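You operate a simulated robot arm through the tools that you are given. There is no shell and no other tool. Be economical: measure what you need, move in short steps, check, and stop when the job is done.

You are at the controls of a simulated robot arm. One attempt, no reset.

JOB
Put one of the price signs from the top of the wooden counter in the purple basin. Put one of the pull-top bottles from the drip plate on the low shelf of the tap bench. Take the flip-top bottle from the top of the white table and put it on the front of the tap bench. Take the wide beaker on the second shop shelf by the wall from the bottom and put it away on the grey workbench top. Take the medium measuring jug from the work top of the stepped stand and put it on the grey workbench top. Put the bottle labelled "car soap" from the ledge under the taps on the work top of the stepped stand and the bottle marked "hand soap" on the top of the wooden counter. Fetch the hand soap carton and set it on the top of the closed drum. Put the green crate on the grey workbench top away on the top of the white table. Put the clear beaker from the top of the long workbench in the sink. Lift the delivery box lid open. The order is free. Set down upright: pull-top bottle, flip-top bottle, medium measuring jug, bottle, hand soap carton, clear beaker.

It is judged by the outcome, as a careful person would: the job done as asked, and still so three seconds after it is handed in. It fails if anything else is knocked over, pushed out of place, dropped, spilled or broken. A push-on lid holds only when it is set on centred and level and pressed home; a screw cap is set on level and turned clockwise until tight.

ROBOT AND FRAMES
A 7-joint arm with a fingered hand on a trunk, on a base that drives. Base frame: it is fixed to the floor where the robot stands at the start and does not move with it; the origin is under the middle of the robot, x ahead of it, y to its left, z up; the surface under the hand at the start is at about z = 107. Lengths are in cm, angles in degrees, forces in N, time in s.
With the tool pointing down near the work surface it reaches from about 10 to 70 cm from the robot's upright axis, wherever it stands. Its first joint turns from -166.0 to 166.0 degrees. Places, roughly: clear beaker [975, 100, 75]; delivery box lid [-60, -240, 90]; flip-top bottle [0, -250, 75]; front of the tap bench (18x147 cm) [124, -230, 72]; green crate (28x19x17 cm) [740, 200, 90]; grey workbench top [650, 220, 90]; hand soap carton [550, 200, 100]; low shelf of the tap bench [120, -250, 20]; medium measuring jug [400, 225, 75]; price sign [50, 50, 100]; pull-top bottle [100, -250, 75]; purple basin (25x17x9 cm) [60, -10, 110]; refill bottle, white bottle [500, 225, 50]; sink (31x22 cm) [866, 224, 76]; top of the closed drum (24x20 cm) [764, -246, 88]; top of the white table [-20, -250, 70]; top of the wooden counter [60, 40, 110]; wide beaker [225, -175, 50]; work top of the stepped stand [430, 230, 80]. Payload 4 kg.
The TCP is the grasp point between the finger pads, 2.6 cm short of the fingertips. In the tool frame z runs along the fingers and y along their closing line. Largest opening 13.2 cm; the body of the gripper starts 7.3 cm behind the TCP. The gripper is a hand of 4 fingers: y runs from the thumb to the fingers, the wrist lies at [0, 0, -23.9] in the tool frame, and closing takes about 1.5 s.
Orientation is that of the tool frame in the base frame, as [roll, pitch, yaw] about the fixed x, y, z axes, in that order (R = Rz(yaw) Ry(pitch) Rx(roll)). With the fingers straight down and closing along the base's y, the tool's x points along the base's -x, its y along +y and its z along -z.

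CONTROLS
- The arm moves only by the tool move_arm. Its argument "series" is a list of rows, each an object of numbers (a shift or turn left out is 0, a gripper value left out holds the last): "dx", "dy", "dz": the shift along the tool's x, y, z in cm; "wx", "wy", "wz": the turn, a rotation vector about the tool's x, y, z in degrees; "hand": the opening in per cent of the stroke, from 0 (shut) to 100 (fully open). In form: [{"dx": .., "dy": .., "dz": .., "wx": .., "wy": .., "wz": .., "hand": ..}, ...]. A call has 1 to 8 rows; each row is the pose to reach, as a shift and turn from the pose commanded when the call began, along the tool's axes at that moment. Each row takes 0.2 s and may step no farther than 5 cm and 8.6 degrees from the row before; otherwise, or with a gripper value out of range, the whole call is refused. Where a pose cannot be reached the arm comes as near as it can. A force on the tool above 40 N (or 10 N above the force at the start of the call, whichever is more), or a blocked arm, ends the call early, and 0.2 s more pass. The fingers move at their own pace (about 7.2 cm/s each) and stop on an object; they squeeze with about 27 N. The grip force told is the motor's: it shows also when the fingers shut on nothing. Time passes only in rows, and 0.2 s behind the last, so rows that repeat a pose let the fingers close. The reply holds the time, the measured pose of the TCP, the force on the tool along the base axes, the opening and the grip force, in the units named above and with some noise, with the torque about the TCP (base axes, N m) and any sound that the robot's microphone picked up.
- Cameras (640 x 400 px; columns grow to the right, rows downward): "scene" is now at [3.96, 15.55, 157.26]; the picture's right is [-0.08, -1.00, 0.00], its down [-0.56, 0.04, -0.83] and it looks along [0.82, -0.06, -0.56] (base axes); focal length 260 px, centre (320, 200). "wrist" rides on the gripper at [6.8, 0.2, -9.7] in the tool frame; the picture's right is [-0.03, 1.00, 0.00], its down [-0.82, -0.02, -0.58] and it looks along [-0.58, -0.01, 0.82] (tool axes); focal length 270 px, centre (320, 200). There is no depth. A picture from a camera that has moved, and an enlarged one, comes with that camera's place and axes in the base frame and with its lens. The place of the scene camera against the robot may be out by one fixed shift of up to 1.8 cm in any direction.
- grab_frame(camera): a new picture of that camera. It takes no simulated time.
- lift_body(by): slides the trunk up (or, below 0, down) by that many cm; the arm and the scene camera ride with it, the base frame stays. It gives what a move gives, with no picture.
- roll_base(legs): drives the robot by 1 to 6 legs, each [ahead, turn to the left] in cm and degrees, along the robot's own axes; the way and the turn of a leg run together, so that a leg with both is an arc; at most 150 cm and 180 degrees a leg. The arm and the cameras ride along, it lands a little off, and it stops where it bumps. It gives what a move gives.
- preshape(shape): the hand has 4 fingers and takes this shape, open, in about a second: jaw (thumb against the fingers, like two jaws); tri (thumb and two fingers); tip (a fingertip pinch); poke (one finger out to press); point (the index stretched); flat (the hand flat); cup (the hand cupped); fist (a fist). The gripper value then closes the fingers along that shape, each until it touches; the sizes above hold for jaw. It gives what a move gives, with no picture.
- head_to(pan, tilt): turns the head with the scene camera to pan (to the left, within 155 degrees either way) and tilt (down, from -29 to 69), counted from straight ahead of the robot. It gives what a move gives.
- enlarge(camera, box): a new picture of the part [left, top, right, bottom] of that camera's present view, enlarged. It takes no simulated time.
- finish_job(): hands the job in; it is judged then, once.

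Go step by step. Nothing tells you exact positions but the pictures and the camera data: compare them with the known pose of the tool, close in by small moves and look again before you grip or let go. The budget is 535 turns and 306 pictures, counting those below and the enlarged ones. Unless the task says otherwise, let go and move clear before handing in, and close with one line.

The tools are called after "Emit:" by a JSON object that holds its "api" and its "payload". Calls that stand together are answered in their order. move_arm: Moves the arm, as the interface text tells. Its arguments: {"type":"object","properties":{"series":{"type":"array","items":{"type":"object","properties":{"dx":{"type":"number"},"dy":{"type":"number"},"dz":{"type":"number"},"wx":{"type":"number"},"wy":{"type":"number"},"wz":{"type":"number"},"hand":{"type":"number"}}}}},"required":["series"]} The other tools are called the same way: lift_body (by) slides the trunk up or down; preshape (shape) gives the hand a shape; roll_base (legs) drives the base; head_to (pan, tilt) turns the head that bears the scene camera; grab_frame (camera) takes a picture; enlarge (camera, box) takes an enlarged picture of a part of a camera's view; finish_job () hands the job in.

At the start:

```text
time: 0.0
tcp_pos: [39.98, 20.67, 129.1]
ee_rot: [-180.0, 0.0, -179.9]
force: [0.4, 0.3, 0.5]
wrist_torque: [0.01, 0.01, -0.02]
opening: 13.2
grasp_force: 0.0
shape: jaw
trunk travel left (down, up): [-52.5, 6.5]
robot x, y, heading: [0.14, -0.22, -0.2]
head pan, tilt: [-4.4, 34.3]
```

scene: 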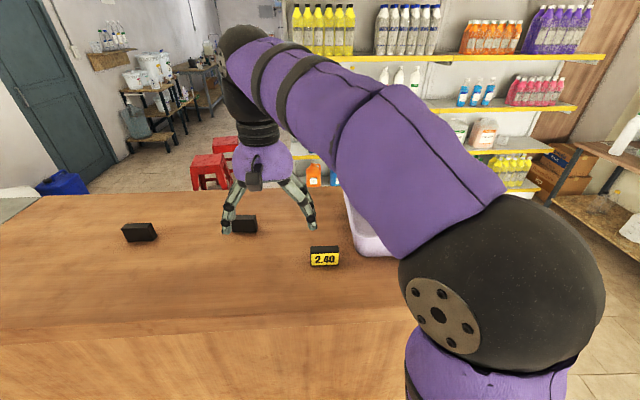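
wrist: 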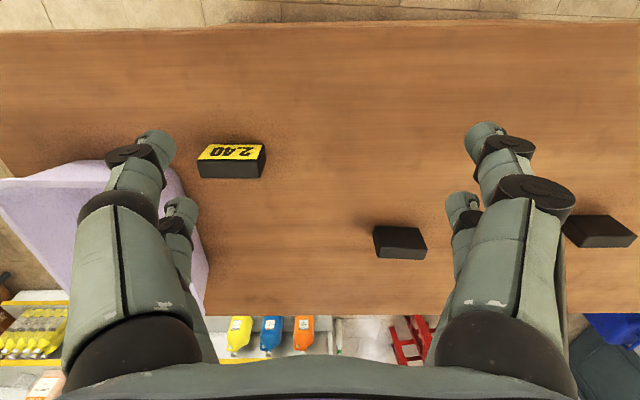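

The "2.40" price sign looks to be at about (48, 10) on the counter, with the basin behind it to the right. I'll move the hand above the sign and look again.

Emit:
{"api": "move_arm", "payload": {"series": [{"dx": -2.8, "dy": -3.5, "dz": 2}, {"dx": -5.6, "dy": -7, "dz": 4}, {"dx": -8.4, "dy": -10.6, "dz": 6}, {"dx": -8.4, "dy": -10.6, "dz": 6}]}}

Emit:
{"api": "grab_frame", "payload": {"camera": "wrist"}}

Emit:
{"api": "grab_frame", "payload": {"camera": "scene"}}

```text
time: 1.0
tcp_pos: [48.41, 10.07, 122.86]
ee_rot: [-180.0, -0.1, 179.9]
force: [-0.1, -0.7, -0.8]
wrist_torque: [0.0, 0.02, -0.01]
opening: 13.18
grasp_force: 0.2
shape: jaw
trunk travel left (down, up): [-52.5, 6.5]
robot x, y, heading: [0.12, -0.23, 0.4]
head pan, tilt: [-4.4, 34.3]
```

```text
303 pictures are left
camera wrist: at [41.65, 10.17, 132.67], right [0.03, 1.0, 0.0], down [0.82, -0.02, 0.58], along [0.58, -0.01, -0.82], focal length 270 px, centre (320, 200)
```

wrist: 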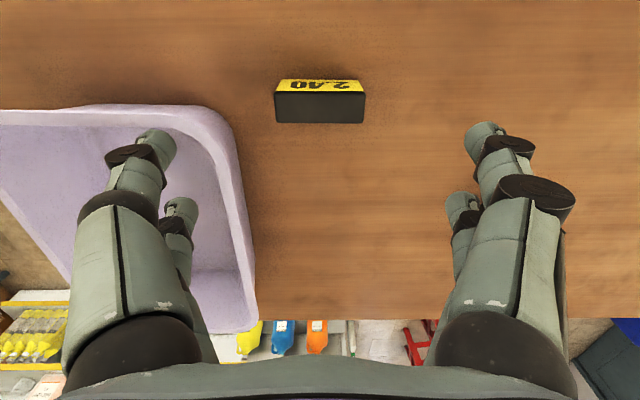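

```text
302 pictures are left
camera scene: at [3.98, 15.53, 157.26], right [-0.08, -1.0, 0.0], down [-0.56, 0.04, -0.83], along [0.82, -0.06, -0.56], focal length 260 px, centre (320, 200)
```

scene: 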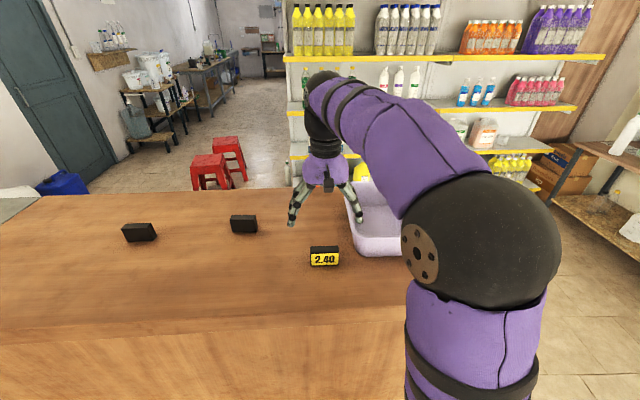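

The sign stands at about x 46.7–49, y 6.6–13.5 and is roughly 4.5 high, but the basin rim is close on its right. I'll turn the hand 90° so it grips the thin direction, clear of the basin.

Emit:
{"api": "move_arm", "payload": {"series": [{"wz": 8.5, "hand": 60}, {"wz": 17}, {"wz": 25.5}, {"wz": 34}, {"wz": 42.5}, {"wz": 51}, {"wz": 59.5}, {"wz": 68}]}}

Emit:
{"api": "move_arm", "payload": {"series": [{"wz": 8.5}, {"wz": 17}, {"wz": 22}, {"wz": 22}]}}

Emit:
{"api": "grab_frame", "payload": {"camera": "wrist"}}

```text
time: 2.8
tcp_pos: [48.4, 9.93, 123.02]
ee_rot: [-180.0, 0.0, 111.8]
force: [-0.6, -0.5, -0.1]
wrist_torque: [-0.01, -0.03, -0.02]
opening: 7.96
grasp_force: 0.0
shape: jaw
trunk travel left (down, up): [-52.5, 6.5]
robot x, y, heading: [-0.25, -0.22, -0.3]
head pan, tilt: [-4.4, 34.3]
```

```text
time: 3.8
tcp_pos: [48.52, 9.92, 123.14]
ee_rot: [180.0, 0.1, 89.8]
force: [-0.4, 0.1, 0.3]
wrist_torque: [-0.01, 0.01, 0.02]
opening: 7.95
grasp_force: 0.0
shape: jaw
trunk travel left (down, up): [-52.5, 6.5]
robot x, y, heading: [-0.01, 0.2, 0.0]
head pan, tilt: [-4.4, 34.3]
```

```text
301 pictures are left
camera wrist: at [48.64, 16.85, 132.79], right [1.0, -0.03, 0.0], down [-0.02, -0.82, 0.58], along [-0.02, -0.58, -0.82], focal length 270 px, centre (320, 200)
```

wrist: 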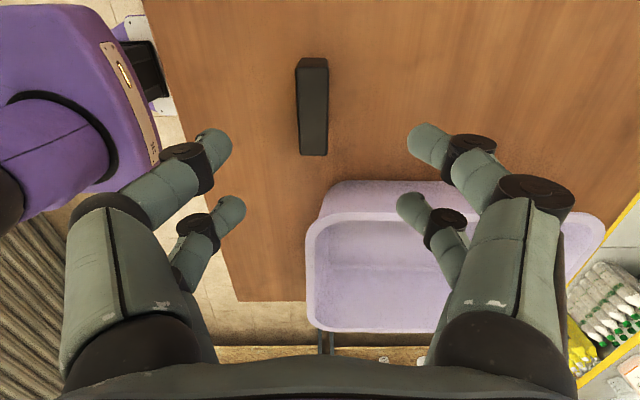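

The sign's centre is at about (48, 10.7). I'll descend around it and close.

Emit:
{"api": "move_arm", "payload": {"series": [{"dx": 0.7, "dy": -0.5, "dz": 4.5}, {"dx": 0.7, "dy": -0.5, "dz": 9}, {"dx": 0.7, "dy": -0.5, "dz": 12.7}, {"dx": 0.7, "dy": -0.5, "dz": 12.7, "hand": 0}, {"dx": 0.7, "dy": -0.5, "dz": 12.7, "hand": 0}, {"dx": 0.7, "dy": -0.5, "dz": 12.7, "hand": 0}, {"dx": 0.7, "dy": -0.5, "dz": 12.7, "hand": 0}, {"dx": 0.7, "dy": -0.5, "dz": 12.7, "hand": 0}]}}

Emit:
{"api": "grab_frame", "payload": {"camera": "wrist"}}

```text
time: 5.6
tcp_pos: [47.83, 10.8, 110.28]
ee_rot: [180.0, 0.0, 90.0]
force: [0.5, -0.7, -0.5]
wrist_torque: [0.0, -0.02, -0.02]
opening: 1.82
grasp_force: 26.7
shape: jaw
trunk travel left (down, up): [-52.5, 6.5]
robot x, y, heading: [-0.04, -0.25, 0.1]
head pan, tilt: [-4.4, 34.3]
```

```text
300 pictures are left
camera wrist: at [48.11, 17.63, 119.98], right [1.0, -0.03, 0.0], down [-0.02, -0.82, 0.58], along [-0.01, -0.58, -0.82], focal length 270 px, centre (320, 200)
```

wrist: 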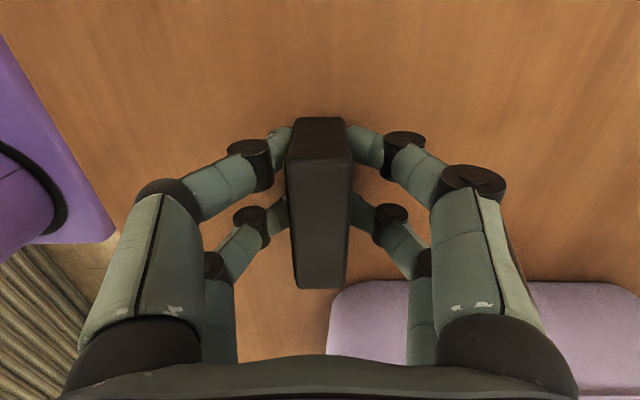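

Gripped. I'll lift it and carry it over the basin's centre at about (59, -5).

Emit:
{"api": "move_arm", "payload": {"series": [{"dz": -4.5}, {"dz": -9}, {"dz": -13}, {"dz": -13, "dx": -4, "dy": 2.8}, {"dz": -13, "dx": -8, "dy": 5.6}, {"dz": -13, "dx": -12, "dy": 8.4}, {"dz": -13, "dx": -15.8, "dy": 11.2}, {"dz": -13, "dx": -15.8, "dy": 11.2}]}}

Emit:
{"api": "grab_frame", "payload": {"camera": "wrist"}}

```text
time: 7.4
tcp_pos: [59.04, -5.0, 123.44]
ee_rot: [-179.9, 0.0, 89.9]
force: [-0.1, 0.6, -0.6]
wrist_torque: [0.01, 0.0, -0.03]
opening: 1.79
grasp_force: 27.1
shape: jaw
trunk travel left (down, up): [-52.5, 6.5]
robot x, y, heading: [-0.17, -0.04, 0.0]
head pan, tilt: [-4.4, 34.3]
```

```text
299 pictures are left
camera wrist: at [59.22, 1.74, 133.08], right [1.0, -0.02, 0.0], down [-0.02, -0.82, 0.58], along [-0.01, -0.58, -0.82], focal length 270 px, centre (320, 200)
```

wrist: 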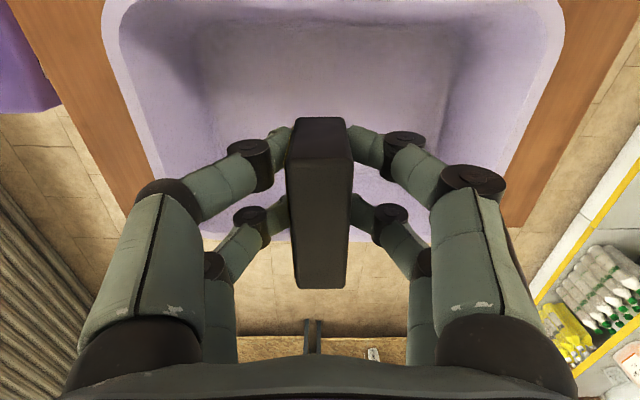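

It is over the basin. I'll lower it and release, then lift clear.

Emit:
{"api": "move_arm", "payload": {"series": [{"dz": 4.5}, {"dz": 9}, {"dz": 11.5}, {"dz": 12.3}, {"dz": 12.3, "hand": 30}, {"dz": 12.3, "hand": 30}, {"dz": 12.3, "hand": 30}]}}

Emit:
{"api": "move_arm", "payload": {"series": [{"dz": -4.5}, {"dz": -9}, {"dz": -13.5}, {"dz": -18}, {"dz": -18}]}}

Emit:
{"api": "grab_frame", "payload": {"camera": "wrist"}}

Emit:
{"api": "grab_frame", "payload": {"camera": "scene"}}

```text
time: 9.0
tcp_pos: [59.18, -5.18, 111.11]
ee_rot: [-179.9, -0.1, 90.0]
force: [0.7, 0.0, -0.4]
wrist_torque: [0.02, -0.01, -0.02]
opening: 3.93
grasp_force: 0.0
shape: jaw
trunk travel left (down, up): [-52.5, 6.5]
robot x, y, heading: [0.18, -0.1, -0.2]
head pan, tilt: [-4.4, 34.3]
```

```text
time: 10.2
tcp_pos: [59.03, -5.14, 129.2]
ee_rot: [-180.0, 0.0, 89.9]
force: [-0.5, 0.1, 0.5]
wrist_torque: [0.02, 0.0, 0.03]
opening: 3.95
grasp_force: 0.1
shape: jaw
trunk travel left (down, up): [-52.5, 6.5]
robot x, y, heading: [-0.02, -0.18, -0.1]
head pan, tilt: [-4.4, 34.3]
```

```text
298 pictures are left
camera wrist: at [59.29, 1.65, 138.76], right [1.0, -0.03, 0.0], down [-0.02, -0.82, 0.58], along [-0.02, -0.58, -0.82], focal length 270 px, centre (320, 200)
```

wrist: 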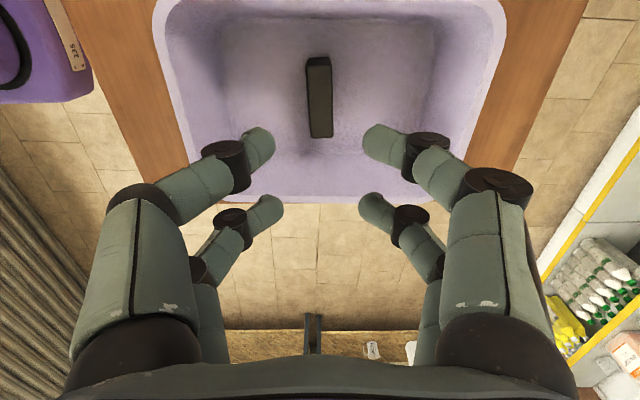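

```text
297 pictures are left
camera scene: at [3.96, 15.55, 157.26], right [-0.08, -1.0, 0.0], down [-0.56, 0.04, -0.83], along [0.82, -0.06, -0.56], focal length 260 px, centre (320, 200)
```

scene: 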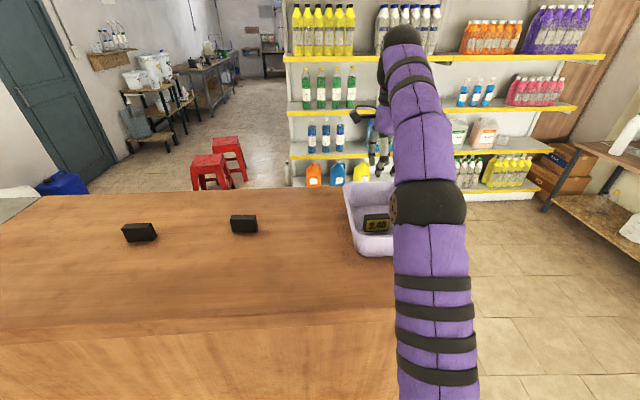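

The sign is in the basin. Next I'll tuck the arm in and look around to plan the drive.

Emit:
{"api": "move_arm", "payload": {"series": [{"dz": -4, "dy": -2}, {"dz": -8, "dy": -5}, {"dz": -10, "dy": -9.5}, {"dz": -10, "dy": -14}, {"dz": -10, "dy": -18.5}, {"dz": -10, "dy": -23}, {"dz": -10, "dy": -27}, {"dz": -10, "dy": -30}]}}

Emit:
{"api": "head_to", "payload": {"pan": -60, "tilt": 25}}

Emit:
{"api": "grab_frame", "payload": {"camera": "scene"}}

Emit:
{"api": "head_to", "payload": {"pan": -120, "tilt": 25}}

Emit:
{"api": "grab_frame", "payload": {"camera": "scene"}}

Emit:
{"api": "head_to", "payload": {"pan": 60, "tilt": 25}}

Emit:
{"api": "grab_frame", "payload": {"camera": "scene"}}

```text
time: 12.0
tcp_pos: [29.73, -5.25, 138.44]
ee_rot: [-180.0, 0.0, 90.0]
force: [-0.2, -0.3, 0.0]
wrist_torque: [-0.01, -0.02, 0.02]
opening: 3.97
grasp_force: 0.0
shape: jaw
out of reach, approached as far as the arm can: row 1, 2, 3, 4, 5, 6, 7, 8
trunk travel left (down, up): [-52.5, 6.5]
robot x, y, heading: [0.16, -0.18, 0.1]
head pan, tilt: [-4.4, 34.3]
```

```text
time: 13.2
tcp_pos: [29.75, -5.18, 138.4]
ee_rot: [-179.9, 0.0, 89.9]
force: [-0.4, -0.9, -0.3]
wrist_torque: [-0.04, 0.0, 0.02]
opening: 3.94
grasp_force: 0.0
shape: jaw
trunk travel left (down, up): [-52.5, 6.5]
robot x, y, heading: [-0.24, -0.21, 0.2]
head pan, tilt: [-60.0, 25.0]
```

```text
296 pictures are left
camera scene: at [-0.25, 8.26, 158.73], right [-0.87, -0.5, 0.0], down [-0.21, 0.37, -0.91], along [0.45, -0.78, -0.42], focal length 260 px, centre (320, 200)
```

scene: 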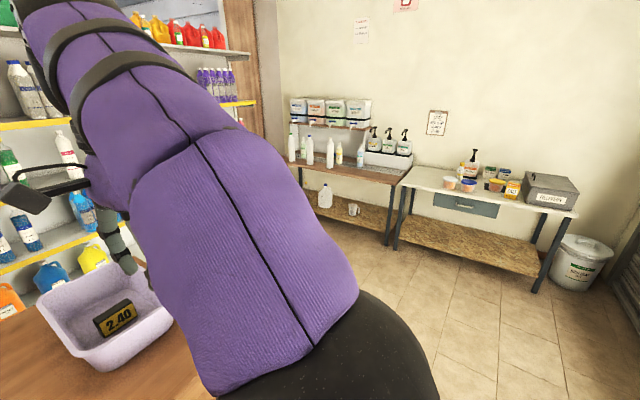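

```text
time: 14.6
tcp_pos: [29.81, -5.22, 138.33]
ee_rot: [-180.0, 0.1, 90.0]
force: [-0.3, -0.1, -0.2]
wrist_torque: [-0.03, -0.03, 0.01]
opening: 3.94
grasp_force: 0.0
shape: jaw
trunk travel left (down, up): [-52.5, 6.5]
robot x, y, heading: [0.25, -0.28, -0.2]
head pan, tilt: [-120.0, 25.0]
```

```text
295 pictures are left
camera scene: at [-9.46, 8.25, 158.73], right [-0.87, 0.5, 0.0], down [0.21, 0.37, -0.91], along [-0.45, -0.79, -0.42], focal length 260 px, centre (320, 200)
```

scene: 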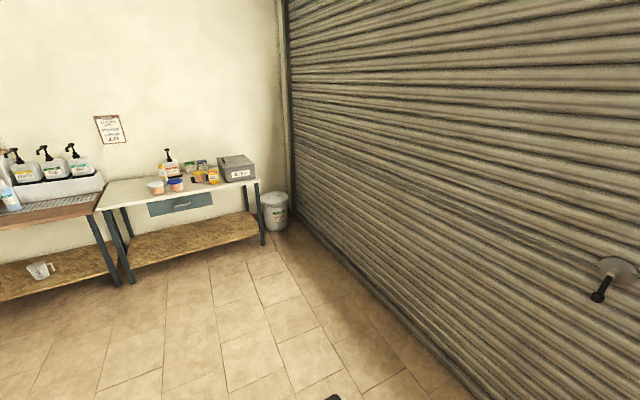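

```text
time: 17.2
tcp_pos: [29.79, -5.3, 138.33]
ee_rot: [180.0, 0.0, 90.1]
force: [0.1, -0.3, 0.3]
wrist_torque: [0.02, 0.04, -0.01]
opening: 3.95
grasp_force: 0.0
shape: jaw
trunk travel left (down, up): [-52.5, 6.5]
robot x, y, heading: [0.02, -0.03, -0.0]
head pan, tilt: [60.0, 25.0]
```

```text
294 pictures are left
camera scene: at [-0.25, 24.21, 158.73], right [0.87, -0.5, 0.0], down [-0.21, -0.37, -0.91], along [0.45, 0.78, -0.42], focal length 260 px, centre (320, 200)
```

scene: 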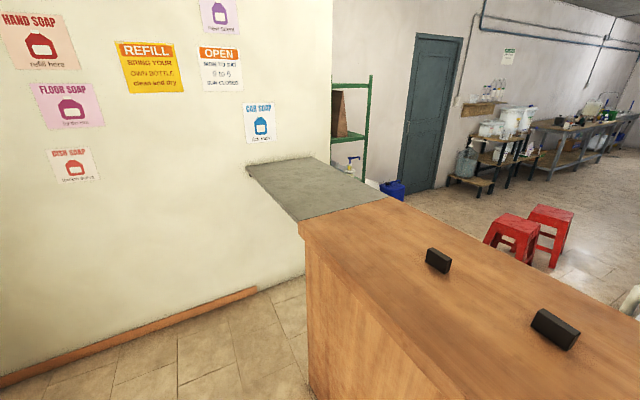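

The tap bench, the white table and the delivery box stand along the -y wall. I'll turn right, drive towards them and look.

Emit:
{"api": "roll_base", "payload": {"legs": [[0, -90], [120, 0]]}}

Emit:
{"api": "head_to", "payload": {"pan": 0, "tilt": 35}}

Emit:
{"api": "grab_frame", "payload": {"camera": "scene"}}

```text
time: 27.6
tcp_pos: [-2.22, -150.47, 138.41]
ee_rot: [180.0, 0.0, 1.4]
force: [0.0, 0.1, 0.3]
wrist_torque: [-0.02, 0.0, 0.0]
opening: 3.94
grasp_force: 0.0
shape: jaw
trunk travel left (down, up): [-52.5, 6.5]
robot x, y, heading: [2.23, -121.08, -88.7]
head pan, tilt: [60.0, 25.0]
```

```text
time: 28.9
tcp_pos: [-2.31, -150.45, 138.33]
ee_rot: [180.0, 0.1, 1.3]
force: [0.2, 0.3, 0.0]
wrist_torque: [-0.02, 0.02, -0.06]
opening: 3.95
grasp_force: 0.0
shape: jaw
trunk travel left (down, up): [-52.5, 6.5]
robot x, y, heading: [2.41, -120.39, -88.7]
head pan, tilt: [0.0, 35.0]
```

```text
293 pictures are left
camera scene: at [18.7, -122.03, 157.15], right [-1.0, -0.03, 0.0], down [-0.01, 0.57, -0.82], along [0.02, -0.82, -0.57], focal length 260 px, centre (320, 200)
```

scene: 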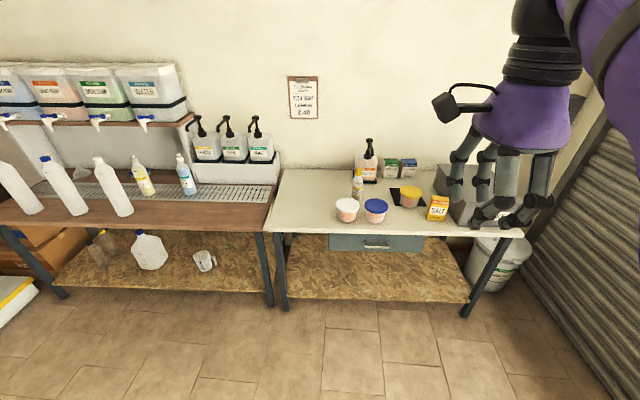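

The tables are now in front of me. I'll enlarge both to identify the bottles.

Emit:
{"api": "enlarge", "payload": {"camera": "scene", "box": [260, 120, 540, 295]}}

Emit:
{"api": "enlarge", "payload": {"camera": "scene", "box": [0, 110, 290, 291]}}

```text
2.29 times, centred on (400, 208) of scene
camera zoom: at [18.7, -122.03, 157.15], right [-1.0, -0.03, 0.0], down [-0.01, 0.57, -0.82], along [0.02, -0.82, -0.57], focal length 594 px, centre (137, 183)
```

zoom: 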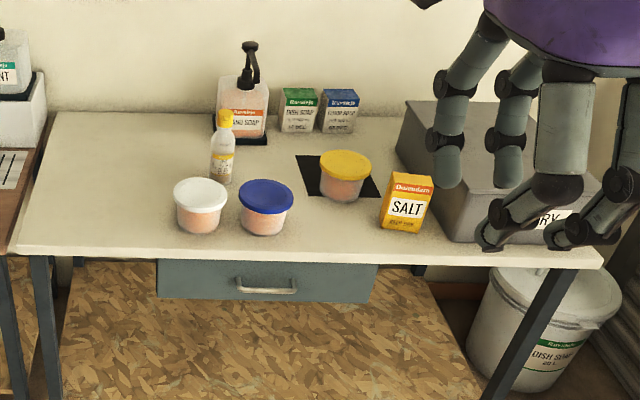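

```text
2.21 times, centred on (145, 200) of scene
camera zoom: at [18.7, -122.03, 157.15], right [-1.0, -0.03, 0.0], down [-0.01, 0.57, -0.82], along [0.02, -0.82, -0.57], focal length 574 px, centre (706, 199)
```

zoom: 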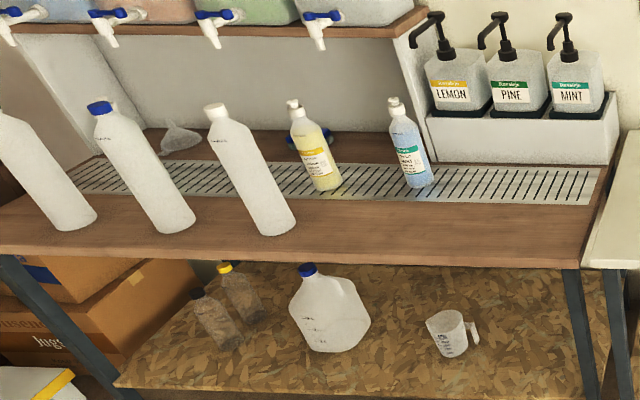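

The yellow-capped flip-top bottle stands at about (0.5, -246) on the white table. The two pull-top bottles, yellow and blue, are on the drip plate. I'll drive to about (25, -185), facing the wall, and lower the trunk.

Emit:
{"api": "roll_base", "payload": {"legs": [[0, 17.7], [68, 0], [0, -19]]}}

Emit:
{"api": "lift_body", "payload": {"by": -20}}

Emit:
{"api": "grab_frame", "payload": {"camera": "scene"}}

Emit:
{"api": "grab_frame", "payload": {"camera": "wrist"}}

```text
time: 34.8
tcp_pos: [19.3, -214.57, 138.34]
ee_rot: [180.0, 0.0, 0.1]
force: [0.1, -0.5, -0.1]
wrist_torque: [-0.03, 0.0, 0.02]
opening: 3.93
grasp_force: 0.0
shape: jaw
trunk travel left (down, up): [-52.5, 6.5]
robot x, y, heading: [24.39, -184.75, -89.7]
head pan, tilt: [0.0, 35.0]
```

```text
time: 37.0
tcp_pos: [19.43, -214.64, 118.38]
ee_rot: [-179.9, 0.1, 0.1]
force: [-0.2, 0.1, -0.1]
wrist_torque: [0.0, -0.01, -0.01]
opening: 3.97
grasp_force: 0.1
shape: jaw
trunk travel left (down, up): [-32.5, 26.5]
robot x, y, heading: [24.32, -185.09, -90.1]
head pan, tilt: [0.0, 35.0]
```

```text
290 pictures are left
camera scene: at [40.97, -186.73, 137.15], right [-1.0, 0.0, 0.0], down [0.0, 0.57, -0.82], along [0.0, -0.82, -0.57], focal length 260 px, centre (320, 200)
```

scene: 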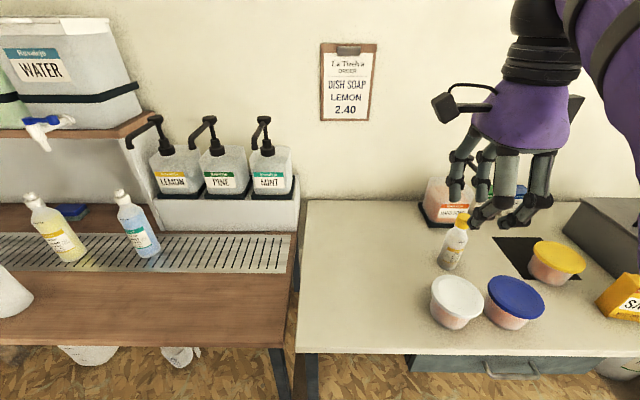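

```text
289 pictures are left
camera wrist: at [26.29, -214.74, 128.03], right [-0.02, -1.0, 0.0], down [-0.82, 0.02, 0.58], along [-0.58, 0.01, -0.82], focal length 270 px, centre (320, 200)
```

wrist: 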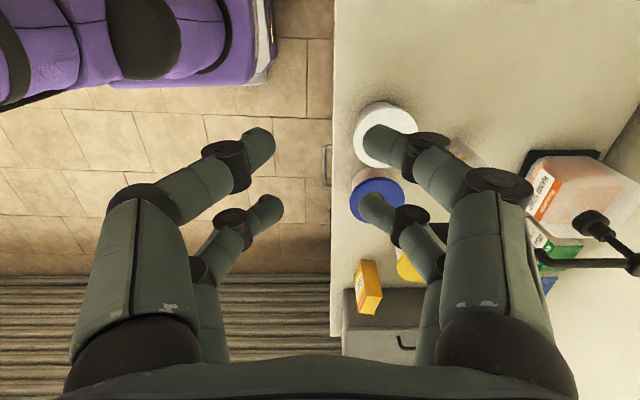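

I take the flip-top bottle to be near (1.5, -240) with its top at about z 96. I'll move the hand above it and check with the wrist camera.

Emit:
{"api": "move_arm", "payload": {"series": [{"dx": -2.5, "dy": 3.6, "hand": 60}, {"dx": -5, "dy": 7.2}, {"dx": -7.5, "dy": 10.8}, {"dx": -10, "dy": 14.4}, {"dx": -12.5, "dy": 18}, {"dx": -15, "dy": 21.6}, {"dx": -17.6, "dy": 25.4}, {"dx": -17.6, "dy": 25.4}]}}

Emit:
{"api": "grab_frame", "payload": {"camera": "wrist"}}

Emit:
{"api": "grab_frame", "payload": {"camera": "scene"}}

```text
time: 38.8
tcp_pos: [5.43, -232.42, 114.46]
ee_rot: [179.9, 0.2, 0.1]
force: [-0.5, 1.1, -0.1]
wrist_torque: [0.0, -0.03, -0.04]
opening: 7.88
grasp_force: 0.0
shape: jaw
out of reach, approached as far as the arm can: row 3, 4, 5, 6, 7, 8
trunk travel left (down, up): [-32.5, 26.5]
robot x, y, heading: [24.83, -184.84, -89.7]
head pan, tilt: [0.0, 35.0]
```

```text
288 pictures are left
camera wrist: at [12.43, -232.58, 124.12], right [-0.02, -1.0, 0.0], down [-0.82, 0.02, 0.58], along [-0.58, 0.01, -0.82], focal length 270 px, centre (320, 200)
```

wrist: 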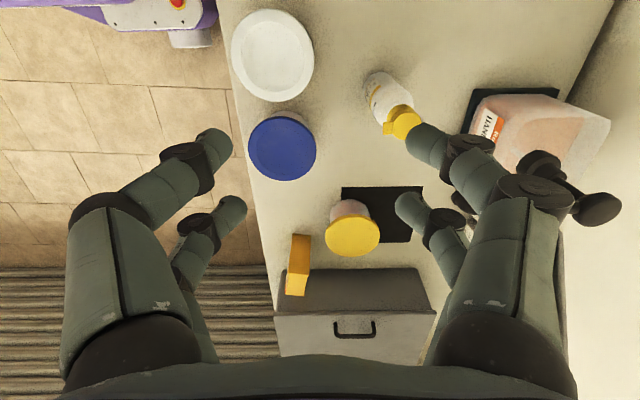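

```text
287 pictures are left
camera scene: at [41.0, -186.69, 137.15], right [-1.0, 0.0, 0.0], down [0.0, 0.57, -0.82], along [0.0, -0.82, -0.57], focal length 260 px, centre (320, 200)
```

scene: 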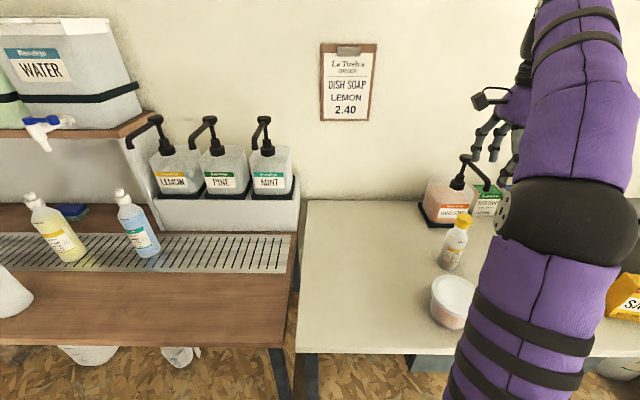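

The bottle is at about (2.5, -242), and the arm is at its reach limit at this height. I'll lower the trunk 12 and then finish the approach.

Emit:
{"api": "lift_body", "payload": {"by": -12}}

Emit:
{"api": "move_arm", "payload": {"series": [{"dx": -1.5, "dy": 4.5}, {"dx": -2.9, "dy": 9.5}, {"dx": -2.9, "dy": 9.5}]}}

Emit:
{"api": "grab_frame", "payload": {"camera": "wrist"}}

```text
time: 40.3
tcp_pos: [5.54, -232.46, 102.42]
ee_rot: [-180.0, 0.2, 0.1]
force: [0.2, 0.2, 0.1]
wrist_torque: [-0.02, 0.0, 0.02]
opening: 7.88
grasp_force: 0.0
shape: jaw
trunk travel left (down, up): [-20.5, 38.5]
robot x, y, heading: [24.86, -184.99, -90.0]
head pan, tilt: [0.0, 35.0]
```

```text
refused: row 2 steps farther than a row can; nothing moved
```

```text
286 pictures are left
camera wrist: at [12.41, -232.63, 112.09], right [-0.02, -1.0, 0.0], down [-0.82, 0.02, 0.58], along [-0.58, 0.01, -0.82], focal length 270 px, centre (320, 200)
```

wrist: 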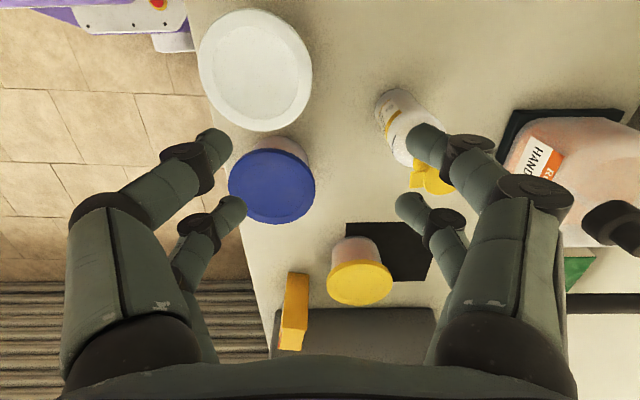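

The cap is at about (2.3, -241.2). I'll retry with shorter steps.

Emit:
{"api": "move_arm", "payload": {"series": [{"dx": -1.2, "dy": 3}, {"dx": -2.2, "dy": 6}, {"dx": -3.2, "dy": 8.8}, {"dx": -3.2, "dy": 8.8}]}}

Emit:
{"api": "grab_frame", "payload": {"camera": "wrist"}}

```text
time: 41.3
tcp_pos: [4.29, -236.06, 100.24]
ee_rot: [179.8, 0.1, 0.1]
force: [0.5, -0.9, 0.3]
wrist_torque: [-0.01, 0.01, 0.01]
opening: 7.86
grasp_force: 0.0
shape: jaw
out of reach, approached as far as the arm can: row 1, 2, 3, 4
trunk travel left (down, up): [-20.5, 38.5]
robot x, y, heading: [24.58, -184.81, -90.0]
head pan, tilt: [0.0, 35.0]
```

```text
285 pictures are left
camera wrist: at [11.21, -236.19, 109.87], right [-0.02, -1.0, 0.0], down [-0.81, 0.02, 0.58], along [-0.58, 0.01, -0.82], focal length 270 px, centre (320, 200)
```

wrist: 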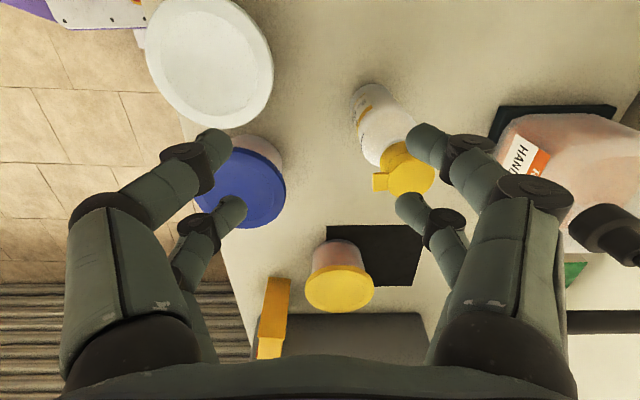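

Reach is better with the trunk higher relative to the hand, so I'll raise it and extend lower.

Emit:
{"api": "lift_body", "payload": {"by": 22}}

Emit:
{"api": "move_arm", "payload": {"series": [{"dz": 4.5}, {"dz": 9}, {"dz": 13.5}, {"dz": 18}, {"dx": -0.8, "dy": 2.5, "dz": 20}, {"dx": -1.6, "dy": 5, "dz": 20}, {"dx": -1.6, "dy": 5, "dz": 20}]}}

Emit:
{"api": "grab_frame", "payload": {"camera": "wrist"}}

```text
time: 43.6
tcp_pos: [4.25, -236.01, 122.08]
ee_rot: [179.7, 0.1, 0.0]
force: [0.0, 0.4, -0.5]
wrist_torque: [-0.03, 0.0, 0.01]
opening: 7.89
grasp_force: 0.0
shape: jaw
trunk travel left (down, up): [-42.5, 16.5]
robot x, y, heading: [24.46, -184.75, -89.8]
head pan, tilt: [0.0, 35.0]
```

```text
time: 45.2
tcp_pos: [2.54, -241.35, 102.28]
ee_rot: [179.7, 0.1, 0.1]
force: [0.4, 0.2, 0.2]
wrist_torque: [-0.01, 0.0, 0.01]
opening: 7.87
grasp_force: 0.1
shape: jaw
trunk travel left (down, up): [-42.5, 16.5]
robot x, y, heading: [24.61, -185.26, -90.0]
head pan, tilt: [0.0, 35.0]
```

```text
284 pictures are left
camera wrist: at [9.54, -241.36, 111.9], right [-0.02, -1.0, 0.0], down [-0.81, 0.02, 0.58], along [-0.58, 0.01, -0.82], focal length 270 px, centre (320, 200)
```

wrist: 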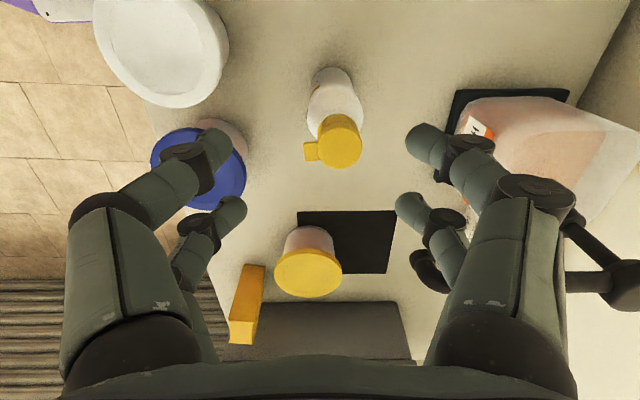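

The cap's centre is at about (1.7, -242.6). I'll descend around the cap and neck and close.

Emit:
{"api": "move_arm", "payload": {"series": [{"dx": -0.8, "dy": 1.2, "dz": 4}, {"dx": -0.8, "dy": 1.2, "dz": 8}, {"dx": -0.8, "dy": 1.2, "dz": 11.3}, {"dx": -0.8, "dy": 1.2, "dz": 11.3}]}}

Emit:
{"api": "grab_frame", "payload": {"camera": "wrist"}}

```text
time: 46.2
tcp_pos: [1.75, -242.55, 91.11]
ee_rot: [179.8, 0.0, 0.1]
force: [-0.5, 0.8, -0.3]
wrist_torque: [-0.02, 0.01, 0.0]
opening: 7.88
grasp_force: 0.1
shape: jaw
trunk travel left (down, up): [-42.5, 16.5]
robot x, y, heading: [24.65, -185.0, -90.2]
head pan, tilt: [0.0, 35.0]
```

```text
283 pictures are left
camera wrist: at [8.74, -242.61, 100.69], right [-0.02, -1.0, 0.01], down [-0.81, 0.02, 0.58], along [-0.58, 0.01, -0.82], focal length 270 px, centre (320, 200)
```

wrist: 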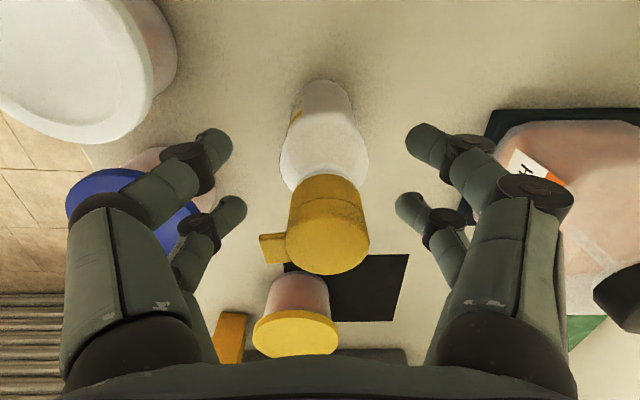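

The cap top is at about z 94, so I can go 3 cm lower and hold the body and shoulder, away from the flip tab. Then I'll close.

Emit:
{"api": "move_arm", "payload": {"series": [{"dz": 2.9, "dx": -0.3}, {"dz": 2.9, "dx": -0.3, "hand": 0}, {"dz": 2.9, "dx": -0.3}, {"dz": 2.9, "dx": -0.3}, {"dz": 2.9, "dx": -0.3}, {"dz": 2.9, "dx": -0.3}]}}

Emit:
{"api": "grab_frame", "payload": {"camera": "wrist"}}

```text
time: 47.6
tcp_pos: [1.47, -242.52, 88.29]
ee_rot: [179.7, 0.2, 0.1]
force: [0.8, -1.1, 5.1]
wrist_torque: [0.03, -0.08, 0.0]
opening: 1.16
grasp_force: 26.7
shape: jaw
trunk travel left (down, up): [-42.5, 16.5]
robot x, y, heading: [24.73, -184.81, -90.0]
head pan, tilt: [0.0, 35.0]
```

```text
282 pictures are left
camera wrist: at [8.42, -242.59, 97.91], right [-0.02, -1.0, 0.01], down [-0.81, 0.02, 0.58], along [-0.58, 0.01, -0.81], focal length 270 px, centre (320, 200)
```

wrist: 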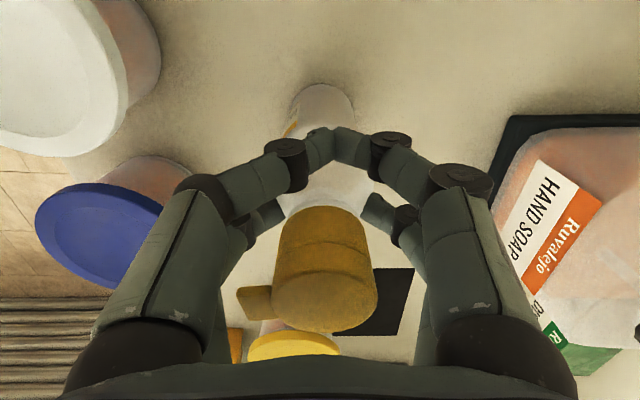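

The camera-side fingers closed past the bottle, so its axis lies further toward -x. I'll reopen, shift about 1.3 cm and close again.

Emit:
{"api": "move_arm", "payload": {"series": [{"hand": 60}, {"hand": 60}, {"hand": 60}, {"hand": 60}, {"dx": -1.4}, {"dx": -1.4}]}}

Emit:
{"api": "grab_frame", "payload": {"camera": "wrist"}}

```text
time: 49.0
tcp_pos: [0.09, -242.49, 88.2]
ee_rot: [179.7, 0.1, 0.0]
force: [-0.4, -0.3, 0.9]
wrist_torque: [-0.03, 0.01, 0.02]
opening: 7.87
grasp_force: 0.1
shape: jaw
trunk travel left (down, up): [-42.5, 16.5]
robot x, y, heading: [24.7, -185.17, -90.1]
head pan, tilt: [0.0, 35.0]
```

```text
281 pictures are left
camera wrist: at [6.98, -242.56, 97.84], right [-0.02, -1.0, 0.0], down [-0.81, 0.02, 0.58], along [-0.58, 0.01, -0.82], focal length 270 px, centre (320, 200)
```

wrist: 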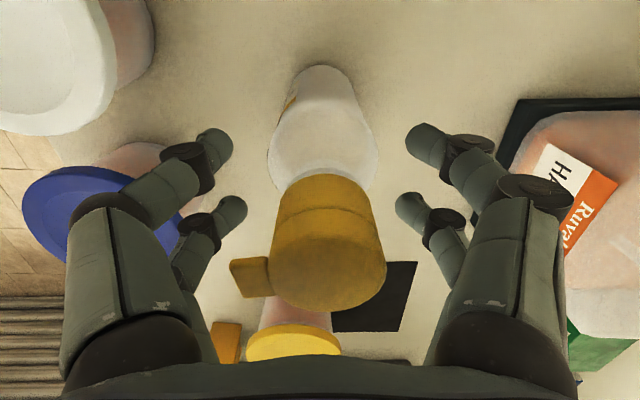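

The bottle now sits between both finger pairs. Closing.

Emit:
{"api": "move_arm", "payload": {"series": [{"dz": 0.5, "hand": 0}, {"dz": 0.5}, {"dz": 0.5}, {"dz": 0.5}, {"dz": 0.5}, {"dz": 0.5}]}}

Emit:
{"api": "grab_frame", "payload": {"camera": "wrist"}}

```text
time: 50.4
tcp_pos: [0.09, -242.4, 87.68]
ee_rot: [179.7, 0.1, 0.1]
force: [-0.5, 0.7, 1.0]
wrist_torque: [0.05, 0.1, 0.02]
opening: 3.3
grasp_force: 26.9
shape: jaw
trunk travel left (down, up): [-42.5, 16.5]
robot x, y, heading: [24.39, -184.79, -89.9]
head pan, tilt: [0.0, 35.0]
```

```text
280 pictures are left
camera wrist: at [7.01, -242.56, 97.32], right [-0.02, -1.0, 0.0], down [-0.81, 0.02, 0.58], along [-0.58, 0.01, -0.81], focal length 270 px, centre (320, 200)
```

wrist: 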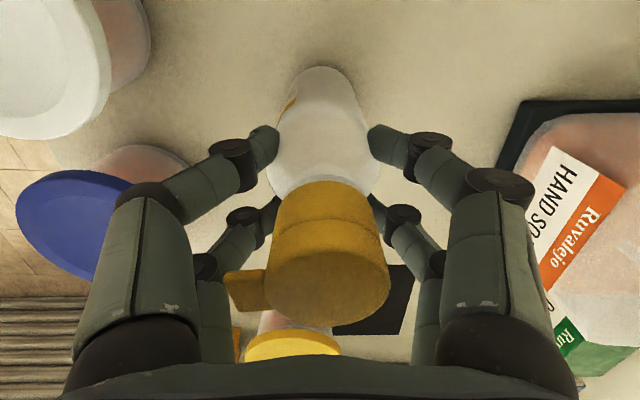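

All four fingers hold it. I'll lift 12 and carry it left toward the tap bench front at about (62, -228).

Emit:
{"api": "move_arm", "payload": {"series": [{"dz": -4}, {"dz": -8}, {"dz": -12}, {"dz": -12, "dx": 4.8, "dy": -1}, {"dz": -12, "dx": 9.6, "dy": -2}, {"dz": -12, "dx": 14.4, "dy": -3}, {"dz": -12, "dx": 19.2, "dy": -4}, {"dz": -12, "dx": 24, "dy": -5}]}}

Emit:
{"api": "move_arm", "payload": {"series": [{"dx": 4.7, "dy": -1.2}, {"dx": 9.4, "dy": -2.4}, {"dx": 14.1, "dy": -3.6}, {"dx": 18.8, "dy": -4.8}, {"dx": 23.5, "dy": -6}, {"dx": 28.2, "dy": -7.2}, {"dx": 32.9, "dy": -8.4}, {"dx": 37.6, "dy": -9.4}]}}

Emit:
{"api": "grab_frame", "payload": {"camera": "wrist"}}

Emit:
{"api": "grab_frame", "payload": {"camera": "scene"}}

```text
time: 52.2
tcp_pos: [24.12, -237.25, 99.46]
ee_rot: [179.8, 0.1, -0.1]
force: [0.7, -0.3, -2.4]
wrist_torque: [-0.03, -0.01, 0.01]
opening: 3.2
grasp_force: 27.3
shape: jaw
trunk travel left (down, up): [-42.5, 16.5]
robot x, y, heading: [24.82, -184.82, -90.0]
head pan, tilt: [0.0, 35.0]
```

```text
time: 54.0
tcp_pos: [61.77, -228.03, 99.23]
ee_rot: [179.8, 0.3, 0.0]
force: [-0.1, 0.4, -1.7]
wrist_torque: [-0.02, 0.01, -0.03]
opening: 3.2
grasp_force: 26.7
shape: jaw
trunk travel left (down, up): [-42.5, 16.5]
robot x, y, heading: [24.68, -184.88, -89.9]
head pan, tilt: [0.0, 35.0]
```

```text
279 pictures are left
camera wrist: at [68.68, -228.11, 108.92], right [-0.02, -1.0, 0.0], down [-0.81, 0.02, 0.58], along [-0.58, 0.01, -0.81], focal length 270 px, centre (320, 200)
```

wrist: 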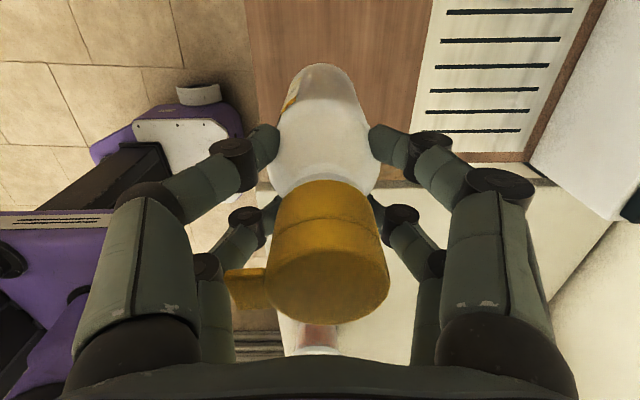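

```text
278 pictures are left
camera scene: at [40.98, -186.76, 147.15], right [-1.0, 0.0, 0.0], down [0.0, 0.57, -0.82], along [0.0, -0.82, -0.57], focal length 260 px, centre (320, 200)
```

scene: 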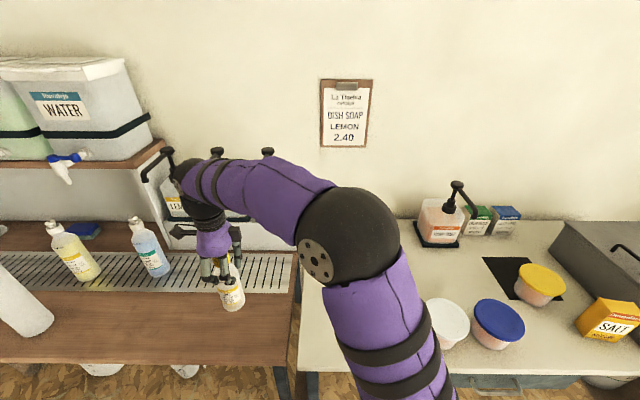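

The bench strip runs from y about -220 to -241, so I'll shift 2.5 back and lower toward contact.

Emit:
{"api": "move_arm", "payload": {"series": [{"dy": 2.5, "dz": 3.5}, {"dy": 2.5, "dz": 7}, {"dy": 2.5, "dz": 10}, {"dy": 2.5, "dz": 11}, {"dy": 2.5, "dz": 11}]}}

Emit:
{"api": "grab_frame", "payload": {"camera": "scene"}}

```text
time: 55.2
tcp_pos: [61.68, -230.46, 88.41]
ee_rot: [179.7, 0.1, 0.1]
force: [-0.6, -0.4, -2.2]
wrist_torque: [0.04, 0.02, -0.03]
opening: 3.2
grasp_force: 26.5
shape: jaw
trunk travel left (down, up): [-42.5, 16.5]
robot x, y, heading: [24.2, -184.61, -89.9]
head pan, tilt: [0.0, 35.0]
```

```text
277 pictures are left
camera scene: at [40.99, -186.76, 147.15], right [-1.0, 0.0, 0.0], down [0.0, 0.57, -0.82], along [0.0, -0.82, -0.57], focal length 260 px, centre (320, 200)
```

scene: 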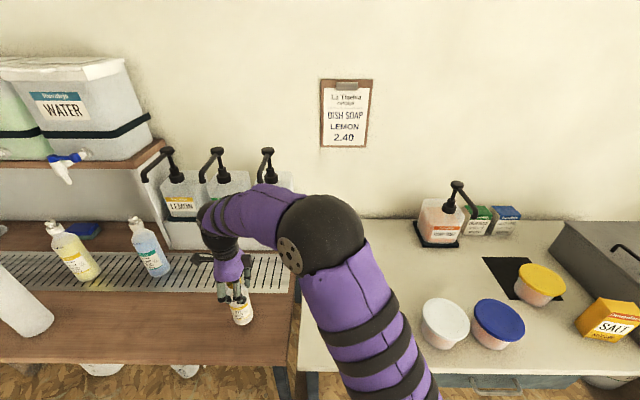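

Emit:
{"api": "move_arm", "payload": {"series": [{"dz": 0.3}, {"dz": 0.6}, {"dz": 0.9}, {"dz": 1.2}]}}

Emit:
{"api": "enlarge", "payload": {"camera": "scene", "box": [190, 260, 290, 350]}}

```text
time: 56.2
tcp_pos: [61.78, -230.52, 87.07]
ee_rot: [179.8, 0.2, 0.2]
force: [0.1, -0.6, -2.5]
wrist_torque: [0.0, -0.04, -0.01]
opening: 3.19
grasp_force: 27.6
shape: jaw
trunk travel left (down, up): [-42.5, 16.5]
robot x, y, heading: [24.42, -184.54, -90.1]
head pan, tilt: [0.0, 35.0]
```

```text
4.44 times, centred on (240, 305) of scene
camera zoom: at [40.99, -186.76, 147.15], right [-1.0, 0.0, 0.0], down [0.0, 0.57, -0.82], along [0.0, -0.82, -0.57], focal length 1155 px, centre (676, -267)
```

zoom: 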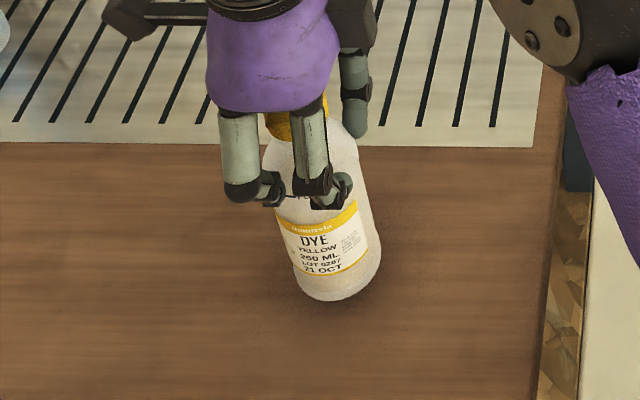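

Emit:
{"api": "move_arm", "payload": {"series": [{"dz": 0.25}, {"dz": 0.5}, {"dz": 0.75}, {"dz": 1.0}]}}

```text
time: 57.2
tcp_pos: [61.67, -230.46, 86.09]
ee_rot: [179.7, 0.1, 0.0]
force: [0.4, -0.3, -2.6]
wrist_torque: [0.0, 0.0, 0.01]
opening: 3.18
grasp_force: 26.6
shape: jaw
trunk travel left (down, up): [-42.5, 16.5]
robot x, y, heading: [24.68, -184.83, -89.7]
head pan, tilt: [0.0, 35.0]
```

Emit:
{"api": "move_arm", "payload": {"series": [{"dz": 0.25}, {"dz": 0.5}, {"dz": 0.75}, {"dz": 1.0}]}}

Emit:
{"api": "enlarge", "payload": {"camera": "scene", "box": [190, 260, 290, 350]}}

```text
time: 58.2
tcp_pos: [61.69, -230.53, 85.61]
ee_rot: [179.3, -0.2, 0.2]
force: [0.4, 0.5, 35.1]
wrist_torque: [-0.11, 0.2, 0.01]
opening: 3.25
grasp_force: 27.5
shape: jaw
trunk travel left (down, up): [-42.5, 16.5]
robot x, y, heading: [24.17, -184.85, -90.3]
head pan, tilt: [0.0, 35.0]
```

```text
4.44 times, centred on (240, 305) of scene
camera zoom: at [40.82, -186.54, 147.23], right [-1.0, 0.0, 0.0], down [0.0, 0.57, -0.82], along [0.0, -0.82, -0.57], focal length 1155 px, centre (676, -267)
```

zoom: 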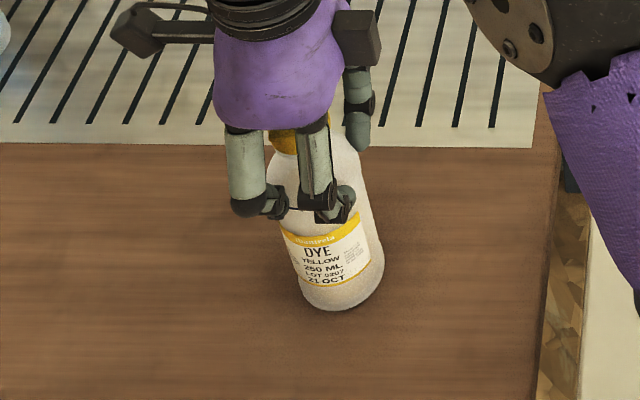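

It is in contact. I'll relieve the force, release and go straight up.

Emit:
{"api": "move_arm", "payload": {"series": [{"dz": -0.5}, {"dz": -0.5, "hand": 60}, {"dz": -0.5}, {"dz": -0.5}, {"dz": -0.5}]}}

Emit:
{"api": "move_arm", "payload": {"series": [{"dz": -3}, {"dz": -7}, {"dz": -11}, {"dz": -15}, {"dz": -15}]}}

Emit:
{"api": "grab_frame", "payload": {"camera": "scene"}}

Emit:
{"api": "grab_frame", "payload": {"camera": "wrist"}}

```text
time: 59.4
tcp_pos: [61.71, -230.63, 85.73]
ee_rot: [179.8, 0.2, 0.1]
force: [0.7, 0.3, 0.0]
wrist_torque: [-0.01, 0.01, 0.03]
opening: 7.86
grasp_force: 0.1
shape: jaw
trunk travel left (down, up): [-42.5, 16.5]
robot x, y, heading: [24.73, -185.24, -90.1]
head pan, tilt: [0.0, 35.0]
```

```text
time: 60.6
tcp_pos: [61.67, -230.31, 100.95]
ee_rot: [179.7, 0.1, 0.0]
force: [-0.1, 0.4, -0.6]
wrist_torque: [-0.01, 0.01, 0.02]
opening: 7.87
grasp_force: 0.1
shape: jaw
trunk travel left (down, up): [-42.5, 16.5]
robot x, y, heading: [24.58, -185.09, -90.0]
head pan, tilt: [0.0, 35.0]
```

```text
274 pictures are left
camera scene: at [40.97, -186.73, 147.15], right [-1.0, 0.0, 0.0], down [0.0, 0.57, -0.82], along [0.0, -0.82, -0.57], focal length 260 px, centre (320, 200)
```

scene: 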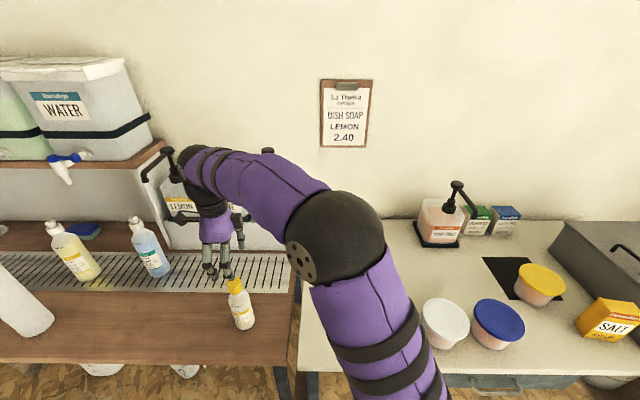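

```text
273 pictures are left
camera wrist: at [68.65, -230.51, 110.48], right [-0.02, -1.0, 0.0], down [-0.81, 0.02, 0.58], along [-0.58, 0.01, -0.82], focal length 270 px, centre (320, 200)
```

wrist: 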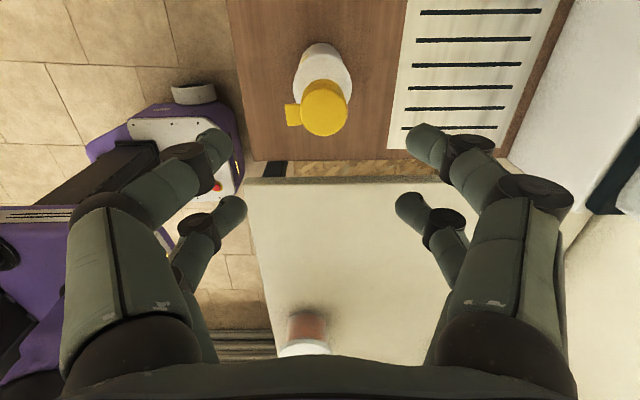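

The dye bottle stands upright on the bench front. Next is the blue pull-top bottle at about (100, -248). I'll tuck the arm with a -90° wrist turn, then shift the robot left.

Emit:
{"api": "move_arm", "payload": {"series": [{"dz": -3, "dx": -3, "dy": -1, "wz": -8.5}, {"dz": -6, "dx": -6, "dy": -3, "wz": -17}, {"dz": -9, "dx": -10, "dy": -5, "wz": -25.5}, {"dz": -12, "dx": -14, "dy": -7, "wz": -34}, {"dz": -14, "dx": -18, "dy": -9, "wz": -42.5}, {"dz": -15, "dx": -22, "dy": -11, "wz": -51}, {"dz": -15, "dx": -26, "dy": -13, "wz": -59.5}, {"dz": -15, "dx": -30, "dy": -15, "wz": -68}]}}

Emit:
{"api": "move_arm", "payload": {"series": [{"wz": -8.5}, {"wz": -17}, {"wz": -22}]}}

Emit:
{"api": "roll_base", "payload": {"legs": [[0, 90], [60, 0], [0, -90]]}}

Emit:
{"api": "grab_frame", "payload": {"camera": "scene"}}

```text
refused: row 3 steps farther than a row can; nothing moved
```

```text
time: 61.4
tcp_pos: [61.64, -230.57, 100.7]
ee_rot: [179.8, 0.3, 22.2]
force: [0.3, 0.2, 0.2]
wrist_torque: [-0.02, -0.01, 0.01]
opening: 7.9
grasp_force: 0.1
shape: jaw
trunk travel left (down, up): [-42.5, 16.5]
robot x, y, heading: [24.62, -185.1, -90.1]
head pan, tilt: [0.0, 35.0]
```

```text
time: 73.2
tcp_pos: [120.83, -231.96, 100.6]
ee_rot: [180.0, 0.1, 21.0]
force: [0.6, -0.4, 0.8]
wrist_torque: [0.02, 0.01, -0.03]
opening: 7.89
grasp_force: 0.1
shape: jaw
trunk travel left (down, up): [-42.5, 16.5]
robot x, y, heading: [84.81, -185.42, -91.1]
head pan, tilt: [0.0, 35.0]
```

```text
272 pictures are left
camera scene: at [100.95, -187.9, 147.15], right [-1.0, 0.02, 0.0], down [0.01, 0.57, -0.82], along [-0.02, -0.82, -0.57], focal length 260 px, centre (320, 200)
```

scene: 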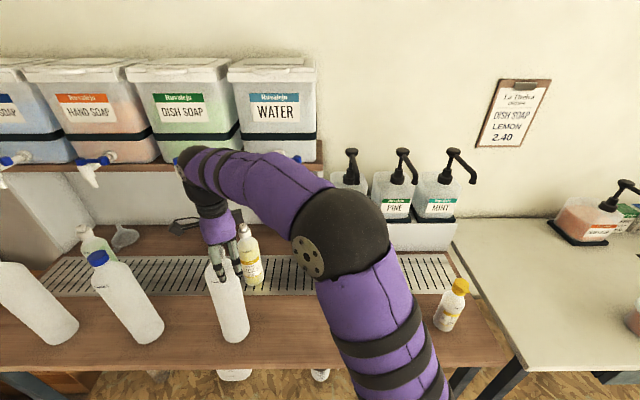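

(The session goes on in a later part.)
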